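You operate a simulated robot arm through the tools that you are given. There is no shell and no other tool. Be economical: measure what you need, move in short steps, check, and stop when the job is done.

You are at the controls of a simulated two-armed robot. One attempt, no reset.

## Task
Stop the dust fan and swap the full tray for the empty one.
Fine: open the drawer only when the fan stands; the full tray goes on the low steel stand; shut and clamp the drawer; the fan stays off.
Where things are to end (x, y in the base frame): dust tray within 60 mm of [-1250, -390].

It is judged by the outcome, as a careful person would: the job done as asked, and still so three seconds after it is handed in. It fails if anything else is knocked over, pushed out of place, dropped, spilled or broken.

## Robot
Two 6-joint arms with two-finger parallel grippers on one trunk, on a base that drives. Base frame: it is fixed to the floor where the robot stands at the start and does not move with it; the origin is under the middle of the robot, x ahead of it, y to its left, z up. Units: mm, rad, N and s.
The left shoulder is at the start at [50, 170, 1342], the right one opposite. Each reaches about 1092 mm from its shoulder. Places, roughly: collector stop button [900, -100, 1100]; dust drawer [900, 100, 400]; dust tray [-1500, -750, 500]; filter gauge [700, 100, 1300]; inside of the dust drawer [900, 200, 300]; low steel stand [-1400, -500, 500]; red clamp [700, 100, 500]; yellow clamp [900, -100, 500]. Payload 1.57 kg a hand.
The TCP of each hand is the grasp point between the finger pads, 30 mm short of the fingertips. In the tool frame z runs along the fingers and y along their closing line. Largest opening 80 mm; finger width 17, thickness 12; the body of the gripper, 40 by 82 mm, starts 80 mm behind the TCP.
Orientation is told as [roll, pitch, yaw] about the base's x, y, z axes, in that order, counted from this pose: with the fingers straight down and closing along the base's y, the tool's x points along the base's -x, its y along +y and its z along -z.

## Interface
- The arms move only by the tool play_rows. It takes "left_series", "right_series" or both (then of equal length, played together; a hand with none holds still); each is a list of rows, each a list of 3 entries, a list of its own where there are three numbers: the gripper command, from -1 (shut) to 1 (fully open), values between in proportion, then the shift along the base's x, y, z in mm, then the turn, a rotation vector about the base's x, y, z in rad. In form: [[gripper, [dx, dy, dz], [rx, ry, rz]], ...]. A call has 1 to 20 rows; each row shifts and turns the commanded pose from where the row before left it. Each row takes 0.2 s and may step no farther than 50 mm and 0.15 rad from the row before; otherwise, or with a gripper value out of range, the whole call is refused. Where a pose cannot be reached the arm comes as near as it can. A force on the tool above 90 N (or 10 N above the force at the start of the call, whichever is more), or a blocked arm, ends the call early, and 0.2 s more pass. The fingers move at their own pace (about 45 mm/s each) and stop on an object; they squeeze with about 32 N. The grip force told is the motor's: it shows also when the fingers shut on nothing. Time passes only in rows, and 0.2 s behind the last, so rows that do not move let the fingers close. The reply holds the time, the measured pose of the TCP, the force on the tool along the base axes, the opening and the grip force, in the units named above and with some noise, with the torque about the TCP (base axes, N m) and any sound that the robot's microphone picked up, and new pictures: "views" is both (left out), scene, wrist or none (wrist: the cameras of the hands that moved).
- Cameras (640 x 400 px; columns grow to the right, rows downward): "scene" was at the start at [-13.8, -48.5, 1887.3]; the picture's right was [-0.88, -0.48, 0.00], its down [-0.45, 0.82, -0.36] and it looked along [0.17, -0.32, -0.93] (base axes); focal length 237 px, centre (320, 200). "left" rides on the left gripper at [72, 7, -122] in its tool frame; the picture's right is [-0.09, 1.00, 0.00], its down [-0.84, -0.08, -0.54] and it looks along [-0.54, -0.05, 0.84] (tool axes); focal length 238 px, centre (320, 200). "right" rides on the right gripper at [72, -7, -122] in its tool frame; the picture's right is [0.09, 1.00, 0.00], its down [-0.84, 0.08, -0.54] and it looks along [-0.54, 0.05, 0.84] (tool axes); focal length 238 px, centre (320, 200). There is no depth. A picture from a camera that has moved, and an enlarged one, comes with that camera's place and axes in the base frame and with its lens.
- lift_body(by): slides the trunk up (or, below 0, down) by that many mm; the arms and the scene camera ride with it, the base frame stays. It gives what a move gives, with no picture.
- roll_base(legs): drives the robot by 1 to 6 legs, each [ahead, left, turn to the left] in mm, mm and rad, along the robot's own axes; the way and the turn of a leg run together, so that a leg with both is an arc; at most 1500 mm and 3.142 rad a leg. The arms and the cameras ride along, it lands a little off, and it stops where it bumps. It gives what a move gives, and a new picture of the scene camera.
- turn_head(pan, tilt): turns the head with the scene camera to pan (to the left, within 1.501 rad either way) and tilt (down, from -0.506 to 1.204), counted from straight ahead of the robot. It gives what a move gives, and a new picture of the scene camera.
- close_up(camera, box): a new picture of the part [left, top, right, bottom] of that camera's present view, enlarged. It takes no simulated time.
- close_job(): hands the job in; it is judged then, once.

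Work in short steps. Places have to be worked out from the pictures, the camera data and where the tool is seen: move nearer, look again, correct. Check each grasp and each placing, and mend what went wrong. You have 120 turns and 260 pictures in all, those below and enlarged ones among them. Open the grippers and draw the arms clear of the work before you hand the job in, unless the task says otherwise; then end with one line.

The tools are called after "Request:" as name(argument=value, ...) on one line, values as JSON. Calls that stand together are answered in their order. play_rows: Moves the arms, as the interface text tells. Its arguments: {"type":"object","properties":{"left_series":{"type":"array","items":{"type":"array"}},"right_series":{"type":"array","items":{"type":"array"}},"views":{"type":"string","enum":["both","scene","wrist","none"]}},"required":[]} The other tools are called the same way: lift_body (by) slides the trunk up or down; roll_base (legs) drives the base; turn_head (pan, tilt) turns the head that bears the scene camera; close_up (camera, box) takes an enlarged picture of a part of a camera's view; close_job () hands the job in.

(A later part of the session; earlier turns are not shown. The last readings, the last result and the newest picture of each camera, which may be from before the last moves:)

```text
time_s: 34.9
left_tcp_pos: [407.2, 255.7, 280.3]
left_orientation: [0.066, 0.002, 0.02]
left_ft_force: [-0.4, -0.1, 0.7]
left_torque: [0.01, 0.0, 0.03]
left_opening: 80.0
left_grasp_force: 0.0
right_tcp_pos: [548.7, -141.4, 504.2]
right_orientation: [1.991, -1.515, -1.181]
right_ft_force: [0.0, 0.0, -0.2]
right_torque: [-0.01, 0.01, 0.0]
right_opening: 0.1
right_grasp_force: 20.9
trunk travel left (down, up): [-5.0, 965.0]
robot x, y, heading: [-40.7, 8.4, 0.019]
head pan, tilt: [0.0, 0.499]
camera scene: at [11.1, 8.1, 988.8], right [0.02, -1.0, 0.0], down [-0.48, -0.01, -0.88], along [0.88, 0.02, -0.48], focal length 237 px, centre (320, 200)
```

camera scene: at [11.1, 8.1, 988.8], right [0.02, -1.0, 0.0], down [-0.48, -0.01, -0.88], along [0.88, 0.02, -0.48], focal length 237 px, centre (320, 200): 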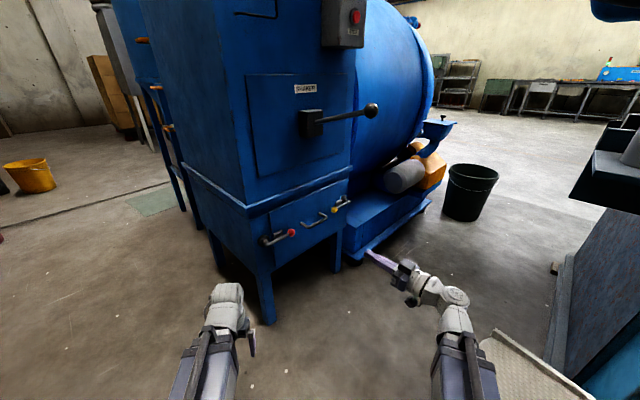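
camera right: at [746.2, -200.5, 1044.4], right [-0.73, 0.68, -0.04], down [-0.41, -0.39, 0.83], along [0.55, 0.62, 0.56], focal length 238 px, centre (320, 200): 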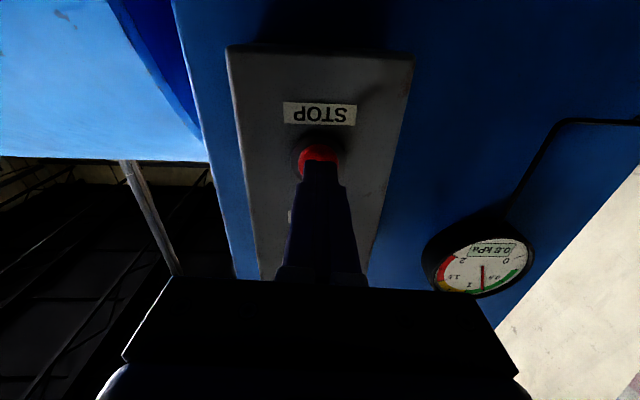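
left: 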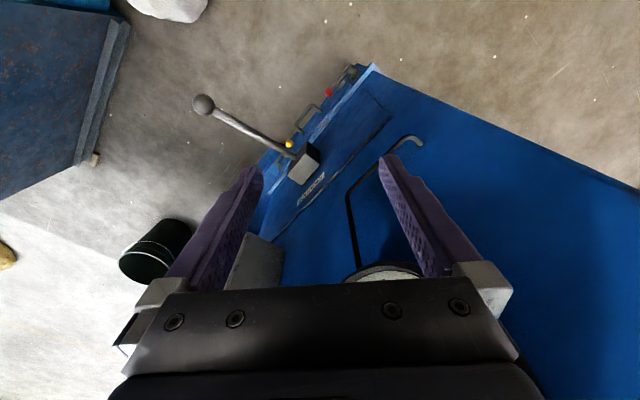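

Everything is clear. I raise the left hand out of the way and take an enlarged view of the clamps to measure.

Request:
play_rows(left_series=[[1, [0, 10, 45], [0, 0, 0]], [1, [0, 10, 45], [0, 0, 0]], [1, [0, 10, 45], [0, 0, 0]], [1, [0, 0, 45], [0, 0, 0]], [1, [0, 0, 45], [0, 0, 0]]], views="none")

Request:
close_up(camera="scene", box=[250, 180, 370, 260])

Request:
close_up(camera="right", box=[0, 0, 640, 400])

```text
time_s: 36.1
left_tcp_pos: [408.2, 282.9, 279.3]
left_orientation: [0.067, 0.002, 0.019]
left_ft_force: [-0.6, 0.5, 0.5]
left_torque: [0.0, 0.02, 0.02]
left_opening: 79.8
left_grasp_force: 0.0
left hand out of reach, approached as far as the arm can: row 1, 2, 3, 4, 5
right_tcp_pos: [549.2, -141.8, 505.6]
right_orientation: [1.991, -1.513, -1.182]
right_ft_force: [0.1, 0.6, 0.5]
right_torque: [-0.01, 0.02, -0.04]
right_opening: 0.1
right_grasp_force: 21.2
trunk travel left (down, up): [-5.0, 965.0]
robot x, y, heading: [-39.5, 5.0, 0.017]
head pan, tilt: [0.0, 0.499]
```

```text
5.00 times, centred on (310, 220) of scene
camera zoom: at [11.0, 8.1, 988.8], right [0.02, -1.0, 0.0], down [-0.48, -0.01, -0.88], along [0.88, 0.02, -0.48], focal length 1186 px, centre (370, 100)
```

zoom: 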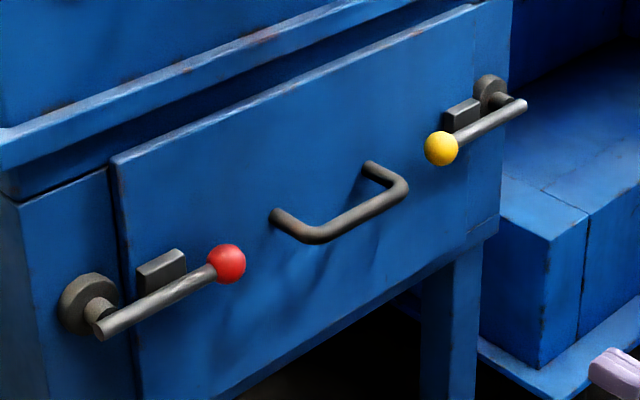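

```text
1.00 times, centred on (320, 200) of right (not enlarged: the box is as wide or as high as the picture)
camera zoom: at [468.5, -231.6, 429.3], right [-0.72, 0.69, -0.04], down [-0.41, -0.38, 0.83], along [0.56, 0.61, 0.56], focal length 238 px, centre (320, 200)
```

zoom: 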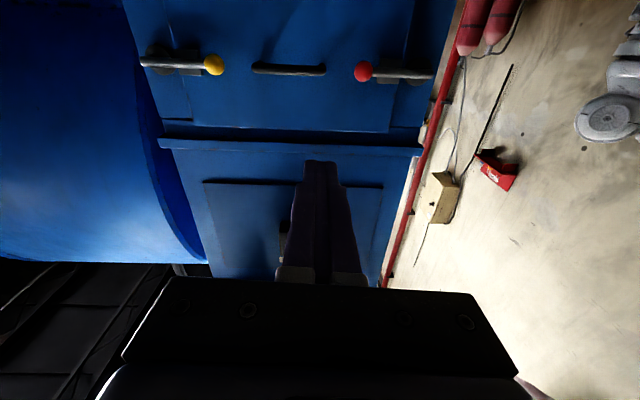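

Re-triangulated: red knob ≈ (710,125,474), yellow ≈ (877,-37,475), lever arms ≈ 100 mm, hubs outboard. I bring the right fingertips to a stand-off above and in front of the red knob.

Request:
play_rows(right_series=[[-1, [20, 40, 5], [0, 0, 0]], [-1, [20, 40, 5], [0, 0, 0]], [-1, [20, 40, 5], [0, 0, 0]], [-1, [18, 40, 5], [0, 0, 0]], [-1, [18, 40, 0], [0, 0, 0]]], views="both")

Request:
close_up(camera="scene", box=[230, 180, 390, 280])

```text
time_s: 37.3
left_tcp_pos: [408.0, 281.5, 279.8]
left_orientation: [0.068, 0.002, 0.019]
left_ft_force: [-0.1, 0.3, 0.5]
left_torque: [0.01, 0.0, 0.0]
left_opening: 80.0
left_grasp_force: 0.0
right_tcp_pos: [644.5, 55.9, 504.3]
right_orientation: [1.958, -1.513, -1.149]
right_ft_force: [-1.2, 0.1, -0.2]
right_torque: [0.0, 0.01, -0.02]
right_opening: 0.0
right_grasp_force: 21.2
right hand out of reach, approached as far as the arm can: row 1, 2, 3, 4
trunk travel left (down, up): [-5.0, 965.0]
robot x, y, heading: [-40.2, 5.6, 0.02]
head pan, tilt: [0.0, 0.499]
camera scene: at [11.0, 8.0, 988.8], right [0.02, -1.0, 0.0], down [-0.48, -0.01, -0.88], along [0.88, 0.02, -0.48], focal length 237 px, centre (320, 200)
camera right: at [564.5, -31.4, 429.1], right [-0.72, 0.69, -0.04], down [-0.41, -0.38, 0.83], along [0.56, 0.61, 0.56], focal length 238 px, centre (320, 200)
```

scene: 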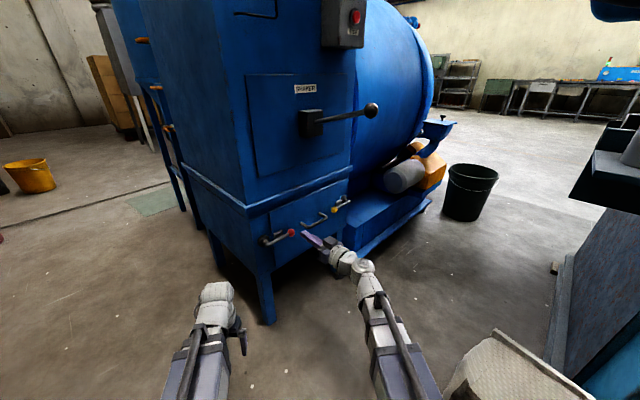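
right: 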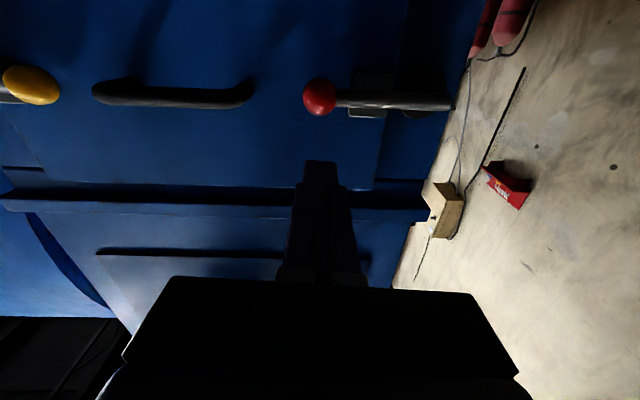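

```text
4.00 times, centred on (310, 230) of scene
camera zoom: at [11.0, 8.0, 988.8], right [0.02, -1.0, 0.0], down [-0.48, -0.01, -0.88], along [0.88, 0.02, -0.48], focal length 949 px, centre (360, 80)
```

zoom: 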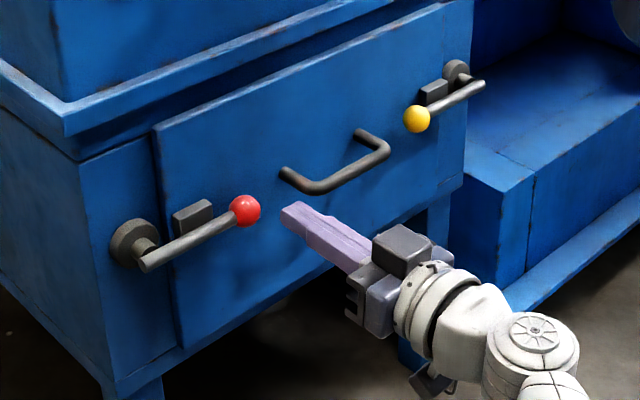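

The hand refuses height changes while exactly level (height 118 mm above the shoulder). I tip the fingers downward about 0.55 rad and test whether height becomes free.

Request:
play_rows(right_series=[[-1, [0, 0, 0], [-0.1, 0.097, 0]], [-1, [0, 0, 0], [-0.1, 0.097, 0]], [-1, [0, 0, 0], [-0.1, 0.097, 0]], [-1, [0, 0, 0], [-0.1, 0.097, 0]]], views="none")

Request:
play_rows(right_series=[[-1, [0, 0, 15], [0, 0, 0]], [-1, [0, 0, 15], [0, 0, 0]]], views="both")

```text
time_s: 38.3
left_tcp_pos: [409.4, 281.2, 280.5]
left_orientation: [0.067, 0.002, 0.02]
left_ft_force: [-0.2, 0.6, -1.0]
left_torque: [0.03, 0.02, 0.0]
left_opening: 80.1
left_grasp_force: 0.0
right_tcp_pos: [645.1, 57.3, 387.4]
right_orientation: [0.094, -1.034, 0.699]
right_ft_force: [0.5, 0.1, -0.4]
right_torque: [-0.02, -0.02, 0.02]
right_opening: 0.2
right_grasp_force: 20.7
right hand out of reach, approached as far as the arm can: row 1, 2, 3, 4
trunk travel left (down, up): [-5.0, 965.0]
robot x, y, heading: [-38.0, 5.4, 0.012]
head pan, tilt: [0.0, 0.499]
```

```text
time_s: 38.9
left_tcp_pos: [407.6, 280.0, 280.0]
left_orientation: [0.067, 0.001, 0.019]
left_ft_force: [-0.5, 0.0, 0.1]
left_torque: [-0.01, -0.01, 0.0]
left_opening: 80.0
left_grasp_force: 0.1
right_tcp_pos: [645.2, 58.7, 389.3]
right_orientation: [0.096, -1.035, 0.699]
right_ft_force: [0.4, 0.5, 0.3]
right_torque: [-0.03, -0.02, 0.0]
right_opening: 0.1
right_grasp_force: 21.1
right hand out of reach, approached as far as the arm can: row 1, 2
trunk travel left (down, up): [-5.0, 965.0]
robot x, y, heading: [-39.5, 7.1, 0.018]
head pan, tilt: [0.0, 0.499]
camera scene: at [11.1, 8.1, 988.8], right [0.02, -1.0, 0.0], down [-0.48, -0.01, -0.88], along [0.88, 0.02, -0.48], focal length 237 px, centre (320, 200)
camera right: at [549.7, -46.7, 387.2], right [-0.74, 0.68, -0.03], down [-0.05, -0.01, 1.0], along [0.67, 0.74, 0.04], focal length 238 px, centre (320, 200)
```

scene: 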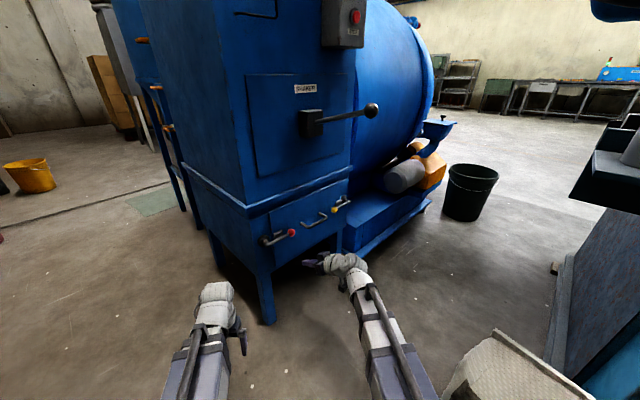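
right: 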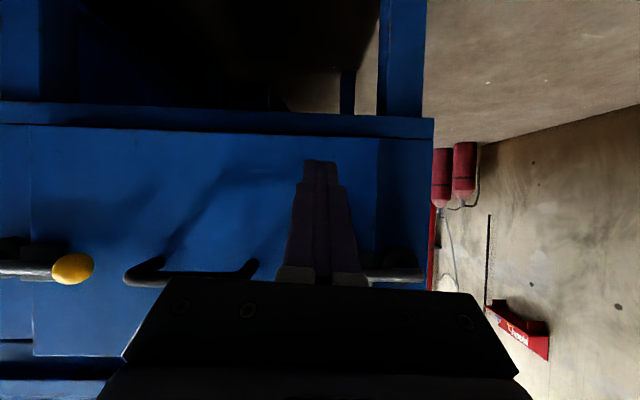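

The pattern fits: the wrist stays at a fixed height (shoulder+118), and height comes only from the trunk or hand tilt. So I use the trunk for vertical moves, with fingers tilted 31° below level. Raise 134 so the fingertips are above the red lever.

Request:
lift_body(by=134)

Request:
play_rows(right_series=[[-1, [15, 25, 0], [0, 0, 0]], [-1, [15, 25, 0], [0, 0, 0]]], views="both")

Request:
close_up(camera="scene", box=[230, 200, 390, 300])

```text
time_s: 40.5
left_tcp_pos: [408.3, 281.5, 414.9]
left_orientation: [0.065, 0.001, 0.019]
left_ft_force: [-0.4, 0.0, -0.2]
left_torque: [-0.01, 0.04, 0.0]
left_opening: 79.9
left_grasp_force: 0.1
right_tcp_pos: [645.9, 58.6, 521.8]
right_orientation: [0.095, -1.035, 0.699]
right_ft_force: [0.4, 0.2, -0.6]
right_torque: [0.02, 0.01, -0.01]
right_opening: 0.1
right_grasp_force: 21.5
trunk travel left (down, up): [-139.0, 831.0]
robot x, y, heading: [-37.2, 8.3, 0.018]
head pan, tilt: [0.0, 0.499]
```

```text
time_s: 41.1
left_tcp_pos: [408.5, 282.0, 415.0]
left_orientation: [0.067, 0.003, 0.02]
left_ft_force: [-0.6, -0.5, -0.4]
left_torque: [-0.03, 0.0, 0.0]
left_opening: 80.0
left_grasp_force: 0.0
right_tcp_pos: [675.6, 106.3, 521.7]
right_orientation: [0.095, -1.033, 0.699]
right_ft_force: [0.5, 0.1, 1.0]
right_torque: [0.01, 0.02, 0.07]
right_opening: 0.0
right_grasp_force: 21.1
trunk travel left (down, up): [-139.0, 831.0]
robot x, y, heading: [-38.5, 8.2, 0.018]
head pan, tilt: [0.0, 0.499]
camera scene: at [11.0, 8.1, 1122.8], right [0.02, -1.0, 0.0], down [-0.48, -0.01, -0.88], along [0.88, 0.02, -0.48], focal length 237 px, centre (320, 200)
camera right: at [579.9, 1.7, 521.2], right [-0.74, 0.68, -0.03], down [-0.05, -0.01, 1.0], along [0.67, 0.74, 0.04], focal length 238 px, centre (320, 200)
```

scene: 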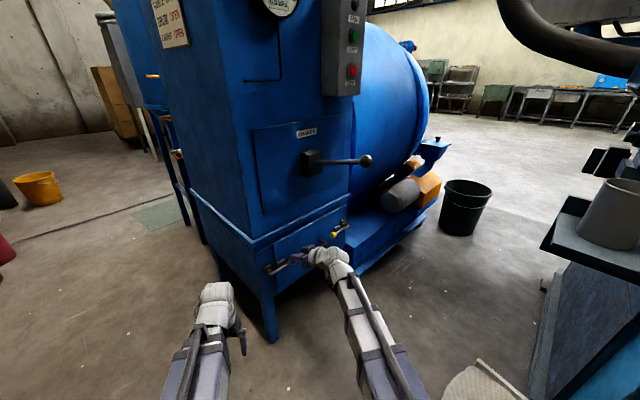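
right: 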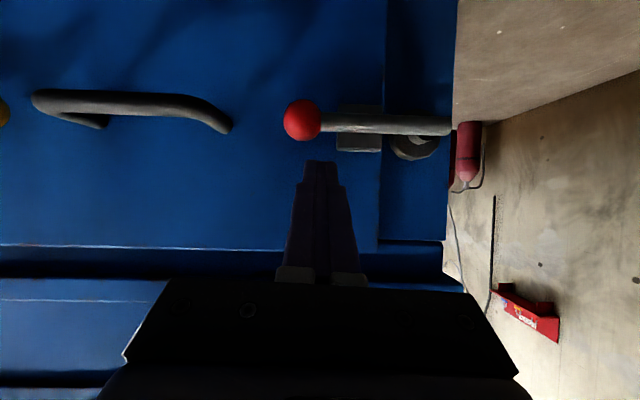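

```text
4.00 times, centred on (310, 250) of scene
camera zoom: at [11.0, 8.1, 1122.8], right [0.02, -1.0, 0.0], down [-0.48, -0.01, -0.88], along [0.88, 0.02, -0.48], focal length 949 px, centre (360, 0)
```

zoom: 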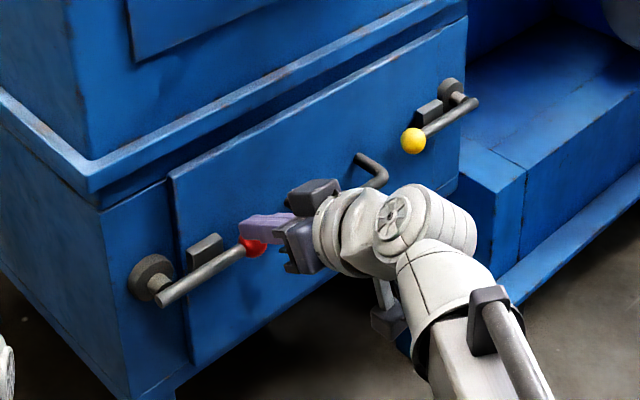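

Knob ≈ (711,125,468); the fingertips are right above, slightly in front of the lever. I advance 20 mm so they overlap the lever next to the knob, then lower.

Request:
play_rows(right_series=[[-1, [17.5, 10.5, 0], [0, 0, 0]]], views="none")

Request:
lift_body(by=-35)

Request:
close_up(camera="scene", box=[230, 200, 390, 300])

Request:
close_up(camera="right", box=[0, 0, 640, 400])

```text
time_s: 41.5
left_tcp_pos: [407.7, 281.7, 414.7]
left_orientation: [0.065, 0.001, 0.019]
left_ft_force: [-1.2, -0.6, 0.2]
left_torque: [0.01, 0.03, 0.01]
left_opening: 79.9
left_grasp_force: 0.0
right_tcp_pos: [693.6, 119.2, 520.5]
right_orientation: [0.095, -1.033, 0.7]
right_ft_force: [-0.1, -0.1, -0.1]
right_torque: [0.0, -0.01, 0.0]
right_opening: 0.0
right_grasp_force: 20.8
trunk travel left (down, up): [-139.0, 831.0]
robot x, y, heading: [-39.0, 5.8, 0.014]
head pan, tilt: [0.0, 0.499]
```

```text
time_s: 42.2
left_tcp_pos: [405.9, 281.2, 387.7]
left_orientation: [0.067, -0.004, 0.021]
left_ft_force: [0.4, 0.0, 0.0]
left_torque: [-0.02, -0.01, 0.01]
left_opening: 79.9
left_grasp_force: 0.1
right_tcp_pos: [693.2, 119.8, 502.5]
right_orientation: [0.115, -1.07, 0.666]
right_ft_force: [-12.4, -2.9, 62.2]
right_torque: [0.52, -1.14, 0.08]
right_opening: 0.2
right_grasp_force: 21.2
trunk travel left (down, up): [-109.0, 861.0]
robot x, y, heading: [-41.1, 2.5, 0.02]
head pan, tilt: [0.0, 0.499]
stopped: the force on the tool passed its limit at 110 N (the readings are from after the stop); the commanded pose is now the measured one
```

```text
4.00 times, centred on (310, 250) of scene
camera zoom: at [5.9, 7.3, 1094.5], right [0.02, -1.0, 0.0], down [-0.47, -0.01, -0.88], along [0.88, 0.02, -0.47], focal length 949 px, centre (360, 0)
```

zoom: 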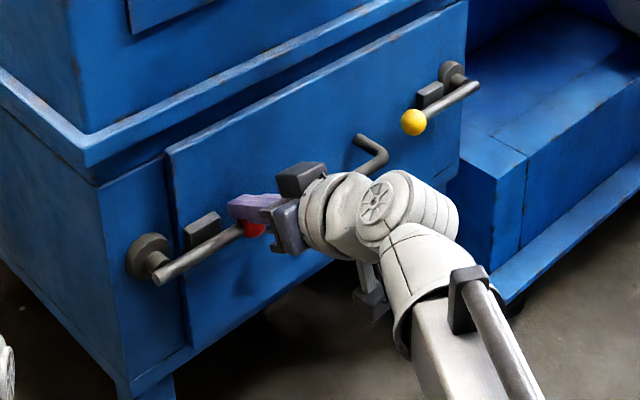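

```text
1.00 times, centred on (320, 200) of right (not enlarged: the box is as wide or as high as the picture)
camera zoom: at [596.0, 16.3, 497.4], right [-0.72, 0.69, -0.03], down [-0.07, -0.04, 1.0], along [0.69, 0.72, 0.07], focal length 238 px, centre (320, 200)
```

zoom: 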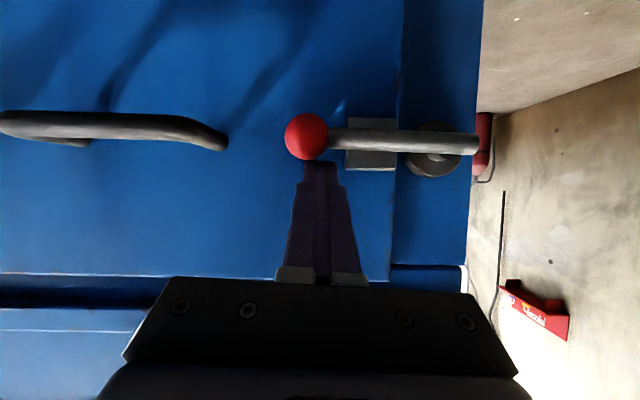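

110 N downward did not move it, so it must swing up. I relieve the load, back off and go below the knob.

Request:
lift_body(by=30)

Request:
play_rows(right_series=[[-1, [-25, -25, 0], [0, 0, 0]], [-1, [-25, -25, 0], [0, 0, 0]]], views="none")

Request:
lift_body(by=-82)

Request:
close_up(camera="scene", box=[230, 200, 390, 300])

Request:
close_up(camera="right", box=[0, 0, 640, 400])

```text
time_s: 42.9
left_tcp_pos: [408.6, 282.0, 415.1]
left_orientation: [0.066, 0.001, 0.019]
left_ft_force: [-0.4, -0.5, -0.2]
left_torque: [0.0, -0.02, 0.0]
left_opening: 80.0
left_grasp_force: 0.1
right_tcp_pos: [695.4, 119.7, 526.1]
right_orientation: [0.109, -1.055, 0.672]
right_ft_force: [-0.1, 0.1, -0.4]
right_torque: [-0.03, 0.02, -0.02]
right_opening: 0.0
right_grasp_force: 21.1
trunk travel left (down, up): [-139.0, 831.0]
robot x, y, heading: [-39.2, 3.0, 0.015]
head pan, tilt: [0.0, 0.499]
```

```text
time_s: 43.5
left_tcp_pos: [408.1, 282.4, 414.5]
left_orientation: [0.066, 0.004, 0.019]
left_ft_force: [0.1, 0.3, -0.6]
left_torque: [-0.01, 0.01, 0.04]
left_opening: 80.0
left_grasp_force: 0.0
right_tcp_pos: [644.2, 69.7, 525.8]
right_orientation: [0.11, -1.054, 0.676]
right_ft_force: [0.0, 1.2, 0.2]
right_torque: [0.01, -0.03, -0.05]
right_opening: 0.0
right_grasp_force: 21.3
trunk travel left (down, up): [-139.0, 831.0]
robot x, y, heading: [-44.0, 4.5, 0.019]
head pan, tilt: [0.0, 0.499]
```

```text
time_s: 44.7
left_tcp_pos: [407.6, 282.7, 332.1]
left_orientation: [0.067, 0.001, 0.018]
left_ft_force: [0.9, 0.6, -0.2]
left_torque: [0.01, -0.02, -0.02]
left_opening: 80.1
left_grasp_force: 0.0
right_tcp_pos: [644.7, 69.2, 444.6]
right_orientation: [0.11, -1.053, 0.673]
right_ft_force: [0.3, -0.4, 0.6]
right_torque: [-0.01, 0.02, 0.0]
right_opening: 0.0
right_grasp_force: 21.6
trunk travel left (down, up): [-57.0, 913.0]
robot x, y, heading: [-40.9, 6.9, 0.014]
head pan, tilt: [0.0, 0.499]
```

```text
4.00 times, centred on (310, 250) of scene
camera zoom: at [11.0, 8.1, 1041.5], right [0.02, -1.0, 0.0], down [-0.48, -0.01, -0.88], along [0.88, 0.02, -0.48], focal length 949 px, centre (360, 0)
```

zoom: 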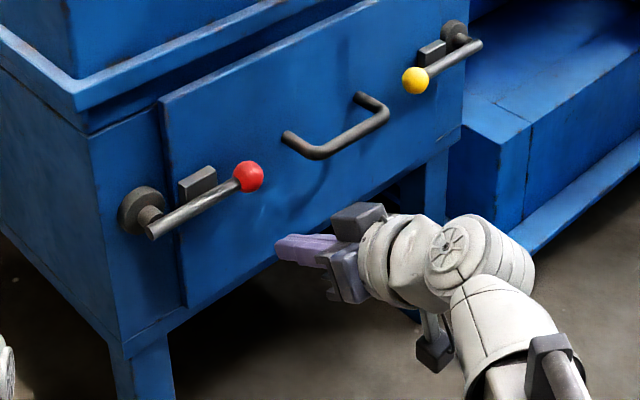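

```text
1.00 times, centred on (320, 200) of right (not enlarged: the box is as wide or as high as the picture)
camera zoom: at [547.9, -33.8, 440.9], right [-0.73, 0.69, -0.03], down [-0.06, -0.03, 1.0], along [0.68, 0.73, 0.06], focal length 238 px, centre (320, 200)
```

zoom: 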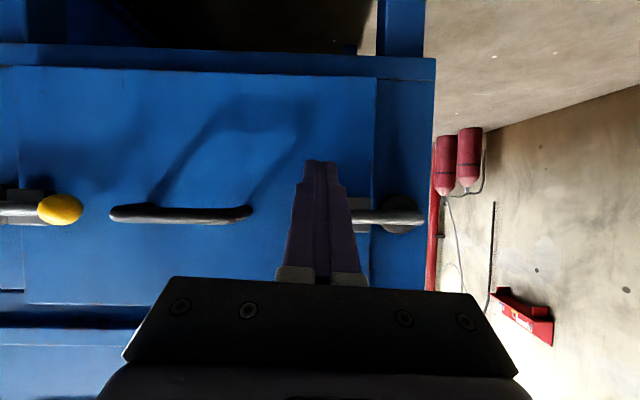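

Fingers are below knob height. I advance beneath the lever and raise the trunk to swing it up.

Request:
play_rows(right_series=[[-1, [27, 26, 0], [0, 0, 0]], [-1, [27, 26, 0], [0, 0, 0]]], views="none")

Request:
lift_body(by=35)

Request:
close_up(camera="scene", box=[230, 200, 390, 300])

```text
time_s: 45.3
left_tcp_pos: [408.0, 280.5, 332.0]
left_orientation: [0.065, 0.002, 0.021]
left_ft_force: [-0.1, -0.4, 0.0]
left_torque: [0.0, 0.01, 0.02]
left_opening: 79.8
left_grasp_force: 0.0
right_tcp_pos: [699.5, 121.9, 445.1]
right_orientation: [0.11, -1.05, 0.673]
right_ft_force: [-0.3, 0.3, 0.5]
right_torque: [-0.01, 0.02, 0.02]
right_opening: 0.0
right_grasp_force: 21.2
trunk travel left (down, up): [-57.0, 913.0]
robot x, y, heading: [-39.9, 4.7, 0.013]
head pan, tilt: [0.0, 0.499]
```

```text
time_s: 46.1
left_tcp_pos: [408.0, 281.5, 367.5]
left_orientation: [0.068, 0.001, 0.018]
left_ft_force: [-0.7, 0.4, -0.3]
left_torque: [0.01, -0.01, 0.04]
left_opening: 79.9
left_grasp_force: 0.0
right_tcp_pos: [698.8, 120.8, 479.1]
right_orientation: [0.108, -1.052, 0.674]
right_ft_force: [0.2, -0.7, -0.7]
right_torque: [0.01, 0.0, 0.0]
right_opening: 0.0
right_grasp_force: 21.3
trunk travel left (down, up): [-92.0, 878.0]
robot x, y, heading: [-37.9, 3.1, 0.014]
head pan, tilt: [0.0, 0.499]
```

```text
4.00 times, centred on (310, 250) of scene
camera zoom: at [11.0, 8.1, 1076.5], right [0.02, -1.0, 0.0], down [-0.48, -0.01, -0.88], along [0.88, 0.02, -0.48], focal length 949 px, centre (360, 0)
```

zoom: 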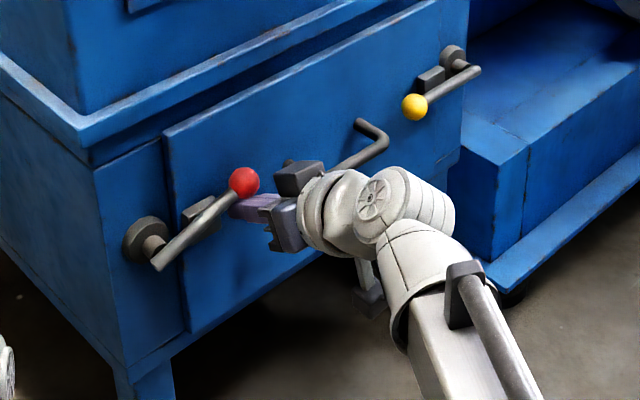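

The lever swings up freely. I continue: raise, then shift outboard following the arc.

Request:
lift_body(by=25)

Request:
play_rows(right_series=[[-1, [-8, 8, 0], [0, 0, 0]]], views="none")

Request:
lift_body(by=22)

Request:
play_rows(right_series=[[-1, [-12, 12, 0], [0, 0, 0]]], views="none")

Request:
close_up(camera="scene", box=[230, 200, 390, 300])

Request:
close_up(camera="right", box=[0, 0, 640, 400])

```text
time_s: 46.8
left_tcp_pos: [407.6, 283.1, 392.4]
left_orientation: [0.065, 0.002, 0.02]
left_ft_force: [-0.7, 0.8, 0.2]
left_torque: [-0.02, -0.02, 0.0]
left_opening: 80.0
left_grasp_force: 0.0
right_tcp_pos: [698.7, 121.0, 503.9]
right_orientation: [0.108, -1.052, 0.672]
right_ft_force: [-1.4, -1.3, -0.7]
right_torque: [0.02, -0.01, 0.01]
right_opening: 0.0
right_grasp_force: 20.8
trunk travel left (down, up): [-117.0, 853.0]
robot x, y, heading: [-37.2, 4.4, 0.019]
head pan, tilt: [0.0, 0.499]
```

```text
time_s: 47.2
left_tcp_pos: [408.4, 281.3, 393.7]
left_orientation: [0.068, 0.002, 0.019]
left_ft_force: [0.5, 0.0, 0.2]
left_torque: [0.01, 0.03, -0.04]
left_opening: 80.1
left_grasp_force: 0.0
right_tcp_pos: [692.4, 126.6, 504.3]
right_orientation: [0.105, -1.054, 0.675]
right_ft_force: [3.2, -1.5, 0.2]
right_torque: [-0.04, -0.07, -0.1]
right_opening: 0.0
right_grasp_force: 21.4
trunk travel left (down, up): [-117.0, 853.0]
robot x, y, heading: [-42.6, 4.5, 0.023]
head pan, tilt: [0.0, 0.499]
```

```text
time_s: 47.9
left_tcp_pos: [408.1, 280.9, 414.4]
left_orientation: [0.065, 0.002, 0.019]
left_ft_force: [0.6, -0.4, 0.5]
left_torque: [0.01, 0.03, 0.01]
left_opening: 79.8
left_grasp_force: 0.0
right_tcp_pos: [692.5, 127.5, 526.2]
right_orientation: [0.11, -1.059, 0.667]
right_ft_force: [0.2, -0.2, -0.6]
right_torque: [-0.05, -0.01, 0.04]
right_opening: 0.0
right_grasp_force: 21.0
trunk travel left (down, up): [-139.0, 831.0]
robot x, y, heading: [-38.4, 6.1, 0.019]
head pan, tilt: [0.0, 0.499]
```

```text
time_s: 48.3
left_tcp_pos: [409.6, 282.8, 414.6]
left_orientation: [0.065, 0.001, 0.017]
left_ft_force: [0.1, 0.4, -0.9]
left_torque: [0.02, 0.01, 0.01]
left_opening: 79.9
left_grasp_force: 0.0
right_tcp_pos: [679.1, 140.8, 525.4]
right_orientation: [0.111, -1.053, 0.671]
right_ft_force: [0.1, -0.3, 0.0]
right_torque: [0.01, 0.0, 0.04]
right_opening: 0.0
right_grasp_force: 21.6
trunk travel left (down, up): [-139.0, 831.0]
robot x, y, heading: [-37.3, 9.5, 0.015]
head pan, tilt: [0.0, 0.499]
```

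```text
4.00 times, centred on (310, 250) of scene
camera zoom: at [11.2, 8.0, 1123.6], right [0.02, -1.0, 0.0], down [-0.48, -0.01, -0.88], along [0.88, 0.01, -0.48], focal length 949 px, centre (360, 0)
```

zoom: 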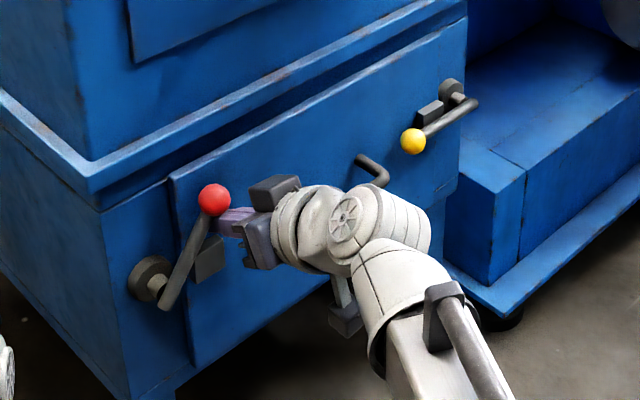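

```text
1.00 times, centred on (320, 200) of right (not enlarged: the box is as wide or as high as the picture)
camera zoom: at [582.2, 36.7, 522.9], right [-0.73, 0.69, -0.03], down [-0.06, -0.02, 1.0], along [0.69, 0.73, 0.06], focal length 238 px, centre (320, 200)
```

zoom: 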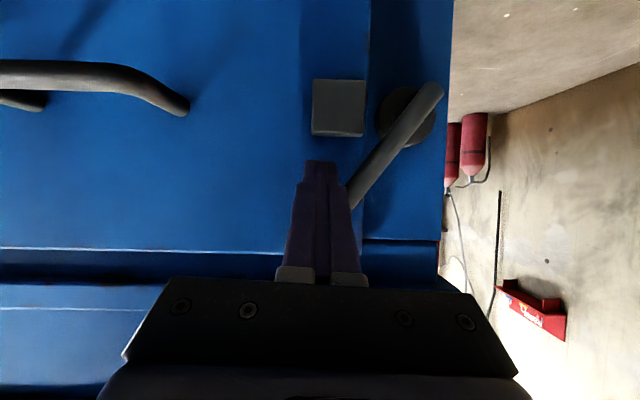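

Red lever is at ~55°. I push on outboard past vertical.

Request:
lift_body(by=12)

Request:
play_rows(right_series=[[-1, [-10, 10, 0], [0, 0, 0]], [-1, [-10, 10, 0], [0, 0, 0]], [-1, [-10, 10, 0], [0, 0, 0]], [-1, [-8, 8, 0], [0, 0, 0]]], views="wrist")

Request:
close_up(camera="scene", box=[230, 200, 390, 300])

```text
time_s: 48.9
left_tcp_pos: [408.2, 282.6, 425.2]
left_orientation: [0.066, 0.003, 0.018]
left_ft_force: [-0.3, 0.2, -0.1]
left_torque: [-0.02, 0.0, -0.01]
left_opening: 80.0
left_grasp_force: 0.0
right_tcp_pos: [675.2, 142.7, 533.8]
right_orientation: [0.112, -1.043, 0.68]
right_ft_force: [-23.3, 9.9, -33.5]
right_torque: [-0.39, -0.33, 0.18]
right_opening: 0.0
right_grasp_force: 20.4
trunk travel left (down, up): [-151.0, 819.0]
robot x, y, heading: [-39.1, 4.0, 0.018]
head pan, tilt: [0.0, 0.499]
```

```text
time_s: 49.9
left_tcp_pos: [409.4, 280.6, 425.7]
left_orientation: [0.065, 0.004, 0.018]
left_ft_force: [0.4, -0.4, 0.0]
left_torque: [0.01, 0.02, -0.02]
left_opening: 80.0
left_grasp_force: 0.1
right_tcp_pos: [646.3, 173.0, 537.8]
right_orientation: [0.102, -1.059, 0.669]
right_ft_force: [29.0, -23.2, 2.4]
right_torque: [-0.28, -0.42, -0.44]
right_opening: 0.0
right_grasp_force: 20.8
trunk travel left (down, up): [-151.0, 819.0]
robot x, y, heading: [-40.3, 7.1, 0.02]
head pan, tilt: [0.0, 0.499]
camera right: at [547.9, 70.5, 534.7], right [-0.72, 0.69, -0.03], down [-0.07, -0.02, 1.0], along [0.69, 0.72, 0.06], focal length 238 px, centre (320, 200)
```

right: 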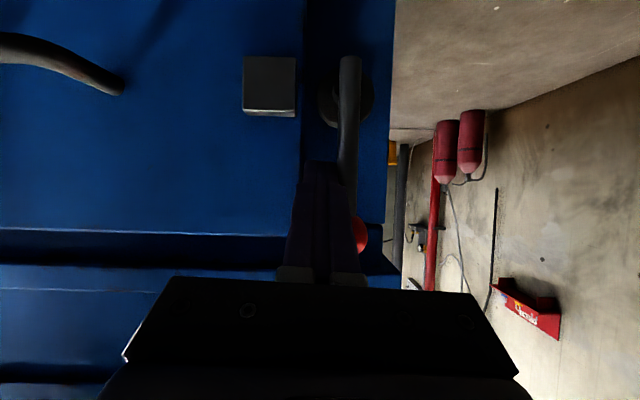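

```text
4.00 times, centred on (310, 250) of scene
camera zoom: at [12.4, 6.8, 1135.5], right [0.02, -1.0, 0.0], down [-0.48, -0.01, -0.88], along [0.88, 0.01, -0.48], focal length 949 px, centre (360, 0)
```

zoom: 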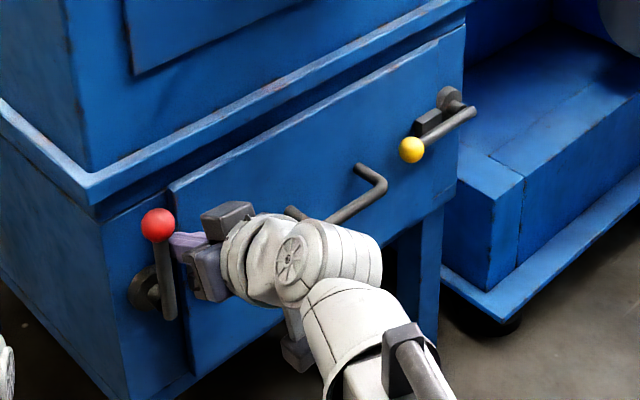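

Red lever is upright at its stop. I back off, travel to the yellow side, and drop to just below the yellow knob at a stand-off.

Request:
play_rows(right_series=[[-1, [8, -8, 0], [0, 0, 0]], [-1, [-30, -30, 0], [0, 0, 0]], [-1, [-30, -30, 0], [0, 0, 0]], [-1, [33, -27, 0], [0, 0, 0]], [-1, [33, -27, 0], [0, 0, 0]], [-1, [33, -27, 0], [0, 0, 0]], [-1, [33, -27, 0], [0, 0, 0]], [-1, [33, -27, 0], [0, 0, 0]], [-1, [33, -28, 0], [0, 0, 0]], [-1, [33, -28, 0], [0, 0, 0]]], views="none")

Request:
lift_body(by=-93)

Request:
close_up(camera="scene", box=[240, 190, 400, 290])

Request:
close_up(camera="right", box=[0, 0, 640, 400])

```text
time_s: 52.1
left_tcp_pos: [407.9, 282.3, 426.5]
left_orientation: [0.066, 0.003, 0.019]
left_ft_force: [-0.3, 0.4, -1.2]
left_torque: [0.0, 0.03, 0.0]
left_opening: 80.1
left_grasp_force: 0.1
right_tcp_pos: [817.6, -83.2, 538.0]
right_orientation: [0.109, -1.05, 0.673]
right_ft_force: [-0.2, -0.5, 0.3]
right_torque: [-0.02, 0.0, -0.01]
right_opening: 0.0
right_grasp_force: 21.3
trunk travel left (down, up): [-151.0, 819.0]
robot x, y, heading: [-38.7, 7.4, 0.017]
head pan, tilt: [0.0, 0.499]
```

```text
time_s: 53.4
left_tcp_pos: [407.6, 281.8, 333.5]
left_orientation: [0.067, 0.001, 0.018]
left_ft_force: [-1.1, -0.3, 0.3]
left_torque: [-0.01, -0.04, 0.01]
left_opening: 80.1
left_grasp_force: 0.1
right_tcp_pos: [817.2, -83.1, 444.0]
right_orientation: [0.108, -1.051, 0.674]
right_ft_force: [-0.1, -0.7, -0.3]
right_torque: [0.0, -0.02, 0.0]
right_opening: 0.1
right_grasp_force: 21.1
trunk travel left (down, up): [-58.0, 912.0]
robot x, y, heading: [-36.7, 7.5, 0.021]
head pan, tilt: [0.0, 0.499]
```

```text
4.00 times, centred on (320, 240) of scene
camera zoom: at [11.0, 8.1, 1042.5], right [0.02, -1.0, 0.0], down [-0.48, -0.01, -0.88], along [0.88, 0.02, -0.48], focal length 949 px, centre (320, 40)
```

zoom: 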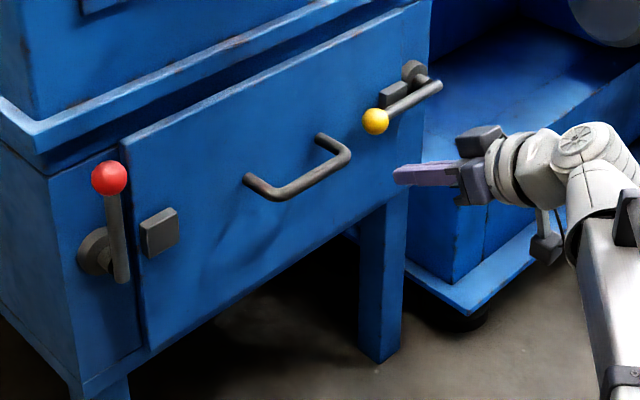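

```text
1.00 times, centred on (320, 200) of right (not enlarged: the box is as wide or as high as the picture)
camera zoom: at [719.9, -185.3, 441.7], right [-0.73, 0.69, -0.03], down [-0.06, -0.02, 1.0], along [0.68, 0.73, 0.06], focal length 238 px, centre (320, 200)
```

zoom: 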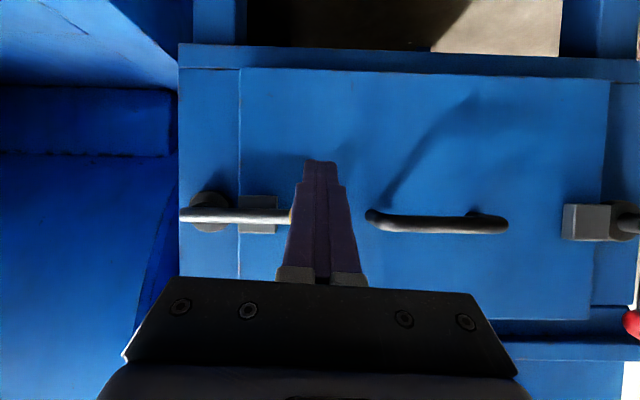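

Yellow knob confirmed just inboard-left of my finger line. I advance beneath it (with a small outboard shift) and raise.

Request:
play_rows(right_series=[[-1, [14, -14, 0], [0, 0, 0]], [-1, [23, 23, 0], [0, 0, 0]], [-1, [23, 23, 0], [0, 0, 0]]], views="wrist")

Request:
lift_body(by=60)

Request:
close_up(camera="scene", box=[240, 190, 400, 290])

```text
time_s: 54.2
left_tcp_pos: [408.2, 281.9, 333.5]
left_orientation: [0.067, 0.002, 0.02]
left_ft_force: [0.0, -0.1, 1.6]
left_torque: [-0.05, -0.02, 0.02]
left_opening: 80.0
left_grasp_force: 0.1
right_tcp_pos: [875.1, -49.6, 444.9]
right_orientation: [0.11, -1.053, 0.673]
right_ft_force: [0.2, -0.7, 0.1]
right_torque: [-0.02, 0.02, -0.01]
right_opening: 0.2
right_grasp_force: 21.7
trunk travel left (down, up): [-58.0, 912.0]
robot x, y, heading: [-41.4, 5.9, 0.021]
head pan, tilt: [0.0, 0.499]
camera right: at [778.2, -152.9, 441.8], right [-0.73, 0.69, -0.03], down [-0.06, -0.02, 1.0], along [0.68, 0.73, 0.06], focal length 238 px, centre (320, 200)
```

right: 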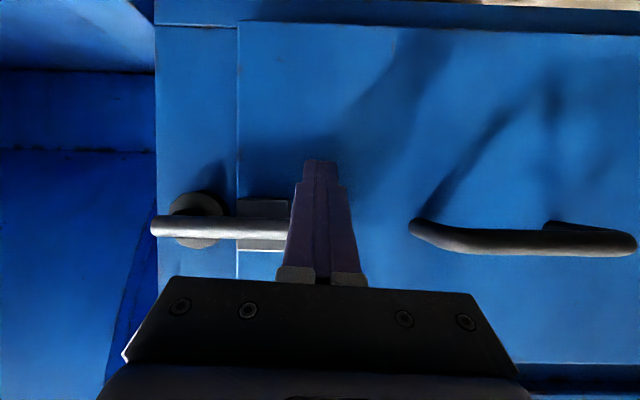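

```text
time_s: 55.2
left_tcp_pos: [408.9, 281.8, 394.2]
left_orientation: [0.066, 0.002, 0.018]
left_ft_force: [-0.1, 0.1, 0.0]
left_torque: [0.04, 0.01, 0.01]
left_opening: 80.1
left_grasp_force: 0.0
right_tcp_pos: [874.9, -48.9, 505.4]
right_orientation: [0.111, -1.054, 0.672]
right_ft_force: [-1.2, -1.0, -0.2]
right_torque: [0.03, 0.01, -0.02]
right_opening: 0.1
right_grasp_force: 21.1
trunk travel left (down, up): [-118.0, 852.0]
robot x, y, heading: [-34.5, 9.0, 0.014]
head pan, tilt: [0.0, 0.499]
```

```text
4.00 times, centred on (320, 240) of scene
camera zoom: at [11.0, 8.0, 1102.5], right [0.02, -1.0, 0.0], down [-0.48, -0.01, -0.88], along [0.88, 0.02, -0.48], focal length 949 px, centre (320, 40)
```

zoom: 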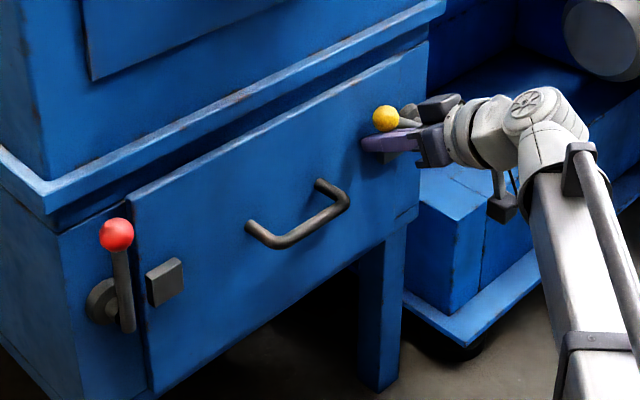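

Yellow rises too. Same arc mirrored.

Request:
play_rows(right_series=[[-1, [7, -7, 0], [0, 0, 0]]], views="none")

Request:
lift_body(by=22)

Request:
play_rows(right_series=[[-1, [12, -12, 0], [0, 0, 0]], [-1, [6, -6, 0], [0, 0, 0]]], views="none")

Request:
lift_body(by=10)

Request:
play_rows(right_series=[[-1, [10, -10, 0], [0, 0, 0]], [-1, [10, -10, 0], [0, 0, 0]], [-1, [8, -8, 0], [0, 0, 0]]], views="wrist")

Request:
close_up(camera="scene", box=[240, 190, 400, 290])

```text
time_s: 55.6
left_tcp_pos: [409.1, 281.8, 393.7]
left_orientation: [0.066, 0.001, 0.019]
left_ft_force: [0.0, -0.9, 0.0]
left_torque: [-0.01, -0.03, 0.0]
left_opening: 79.7
left_grasp_force: 0.2
right_tcp_pos: [882.2, -55.1, 505.3]
right_orientation: [0.111, -1.056, 0.672]
right_ft_force: [0.4, 0.5, -0.2]
right_torque: [0.0, 0.01, 0.01]
right_opening: 0.1
right_grasp_force: 21.5
trunk travel left (down, up): [-118.0, 852.0]
robot x, y, heading: [-37.5, 4.8, 0.02]
head pan, tilt: [0.0, 0.499]
```

```text
time_s: 56.2
left_tcp_pos: [408.3, 281.8, 417.0]
left_orientation: [0.066, 0.001, 0.019]
left_ft_force: [0.1, -0.3, 0.7]
left_torque: [0.04, 0.03, 0.02]
left_opening: 80.0
left_grasp_force: 0.0
right_tcp_pos: [881.1, -55.5, 527.1]
right_orientation: [0.113, -1.055, 0.671]
right_ft_force: [-3.9, -3.9, -1.5]
right_torque: [0.06, -0.05, -0.1]
right_opening: 0.1
right_grasp_force: 21.1
trunk travel left (down, up): [-140.0, 830.0]
robot x, y, heading: [-38.5, 8.7, 0.022]
head pan, tilt: [0.0, 0.499]
```

```text
time_s: 56.9
left_tcp_pos: [407.8, 281.5, 416.6]
left_orientation: [0.066, 0.003, 0.02]
left_ft_force: [-0.1, -0.2, -0.7]
left_torque: [0.03, 0.01, -0.01]
left_opening: 80.0
left_grasp_force: 0.1
right_tcp_pos: [900.9, -72.3, 527.8]
right_orientation: [0.11, -1.054, 0.676]
right_ft_force: [-4.9, 2.4, 1.6]
right_torque: [0.05, -0.03, 0.15]
right_opening: 0.0
right_grasp_force: 22.1
trunk travel left (down, up): [-140.0, 830.0]
robot x, y, heading: [-38.9, 9.3, 0.016]
head pan, tilt: [0.0, 0.499]
```

```text
time_s: 57.4
left_tcp_pos: [408.7, 282.4, 426.5]
left_orientation: [0.066, 0.003, 0.019]
left_ft_force: [0.4, -0.4, 0.1]
left_torque: [-0.03, -0.01, 0.01]
left_opening: 79.8
left_grasp_force: 0.1
right_tcp_pos: [901.1, -74.6, 536.4]
right_orientation: [0.111, -1.054, 0.67]
right_ft_force: [-1.1, -4.3, -1.8]
right_torque: [0.08, 0.0, -0.01]
right_opening: 0.1
right_grasp_force: 21.4
trunk travel left (down, up): [-150.0, 820.0]
robot x, y, heading: [-39.6, 5.4, 0.011]
head pan, tilt: [0.0, 0.499]
```

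```text
time_s: 58.2
left_tcp_pos: [407.1, 283.5, 426.5]
left_orientation: [0.066, 0.003, 0.019]
left_ft_force: [0.0, -0.5, -0.3]
left_torque: [0.01, 0.02, -0.01]
left_opening: 80.1
left_grasp_force: 0.1
right_tcp_pos: [927.0, -101.6, 538.2]
right_orientation: [0.111, -1.055, 0.675]
right_ft_force: [-4.4, 4.1, 1.3]
right_torque: [-0.01, -0.02, 0.05]
right_opening: 0.1
right_grasp_force: 21.5
trunk travel left (down, up): [-150.0, 820.0]
robot x, y, heading: [-44.1, 9.1, 0.017]
head pan, tilt: [0.0, 0.499]
camera right: at [830.3, -204.0, 534.2], right [-0.73, 0.68, -0.03], down [-0.06, -0.03, 1.0], along [0.68, 0.73, 0.06], focal length 238 px, centre (320, 200)
```

right: 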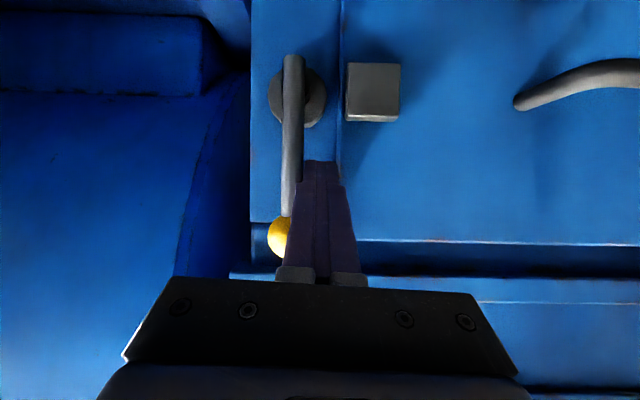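

```text
4.00 times, centred on (320, 240) of scene
camera zoom: at [10.7, 8.4, 1134.5], right [0.02, -1.0, 0.0], down [-0.48, -0.01, -0.88], along [0.88, 0.02, -0.48], focal length 949 px, centre (320, 40)
```

zoom: 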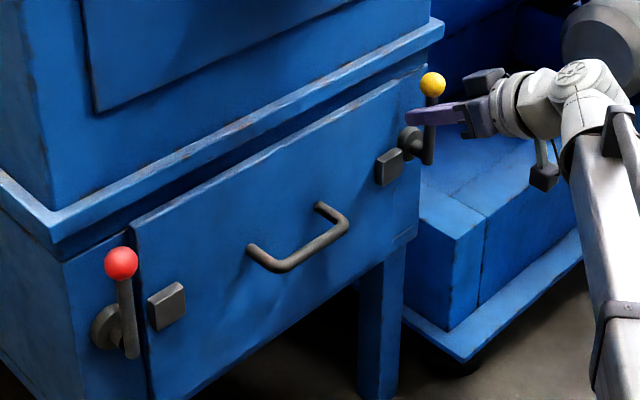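

Both levers are upright. I withdraw the right hand to the right rear, and turn the left (down-pointing) hand -45° so that it can grip the handle bar.

Request:
play_rows(right_series=[[-1, [5, -5, 0], [0, 0, 0]], [-1, [-5, 5, 0], [0, 0, 0]], [-1, [-30, -35, 0], [0, 0, 0]], [-1, [-30, -35, 0], [0, 0, 0]], [-1, [-30, -35, 0], [0, 0, 0]], [-1, [-45, -5, 0], [0, 0, 0]], [-1, [-45, -5, 0], [0, 0, 0]], [-1, [-45, -5, 0], [0, 0, 0]]], left_series=[[1, [0, 0, 0], [0, 0, -0.131]], [1, [0, 0, 0], [0, 0, -0.131]], [1, [0, 0, 0], [0, 0, -0.131]], [1, [0, 0, 0], [0, 0, -0.131]], [1, [0, 0, 0], [0, 0, -0.131]], [1, [0, 0, 0], [0, 0, -0.131]], [1, [0, 0, 0], [0, 0, 0]], [1, [0, 0, 0], [0, 0, 0]]], views="both")

```text
time_s: 60.0
left_tcp_pos: [414.3, 283.1, 426.2]
left_orientation: [0.063, 0.004, -0.768]
left_ft_force: [0.2, -0.3, -0.1]
left_torque: [0.01, 0.01, -0.02]
left_opening: 79.9
left_grasp_force: 0.1
left hand out of reach, approached as far as the arm can: row 4
right_tcp_pos: [702.7, -220.4, 538.3]
right_orientation: [0.114, -1.055, 0.671]
right_ft_force: [0.7, -0.2, 0.2]
right_torque: [-0.02, 0.0, 0.03]
right_opening: 0.0
right_grasp_force: 21.9
trunk travel left (down, up): [-150.0, 820.0]
robot x, y, heading: [-43.2, 4.5, 0.019]
head pan, tilt: [0.0, 0.499]
camera scene: at [11.1, 8.1, 1134.5], right [0.02, -1.0, 0.0], down [-0.48, -0.01, -0.88], along [0.88, 0.02, -0.48], focal length 237 px, centre (320, 200)
camera right: at [606.3, -323.3, 533.9], right [-0.73, 0.69, -0.03], down [-0.06, -0.03, 1.0], along [0.68, 0.73, 0.06], focal length 238 px, centre (320, 200)
camera left: at [361.2, 332.8, 548.7], right [0.76, 0.65, 0.06], down [0.53, -0.66, 0.53], along [0.39, -0.37, -0.84], focal length 238 px, centre (320, 200)
```

scene: 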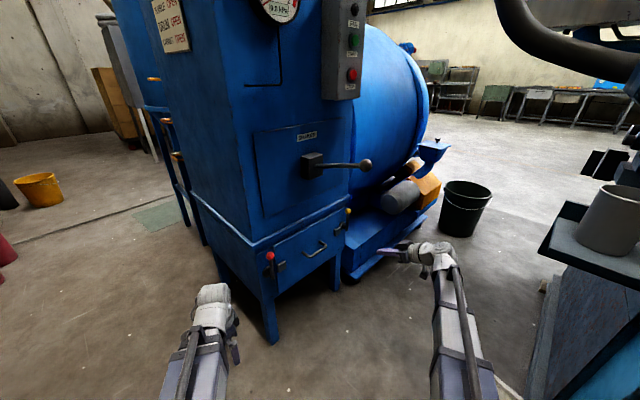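
right: 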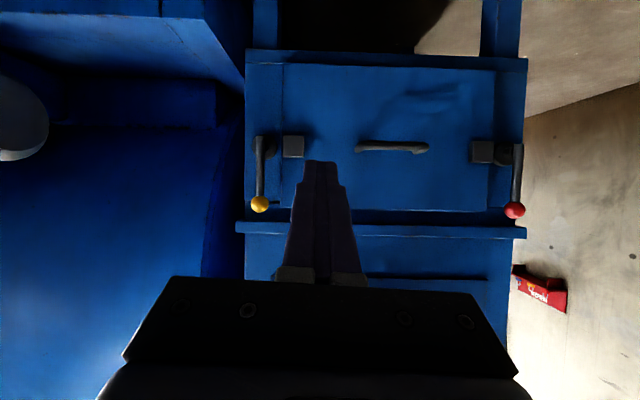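
left: 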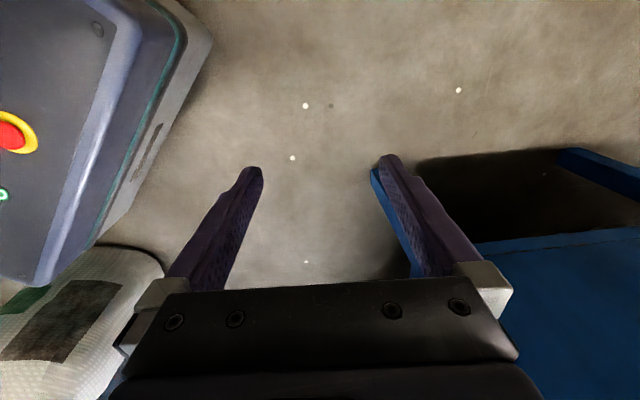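

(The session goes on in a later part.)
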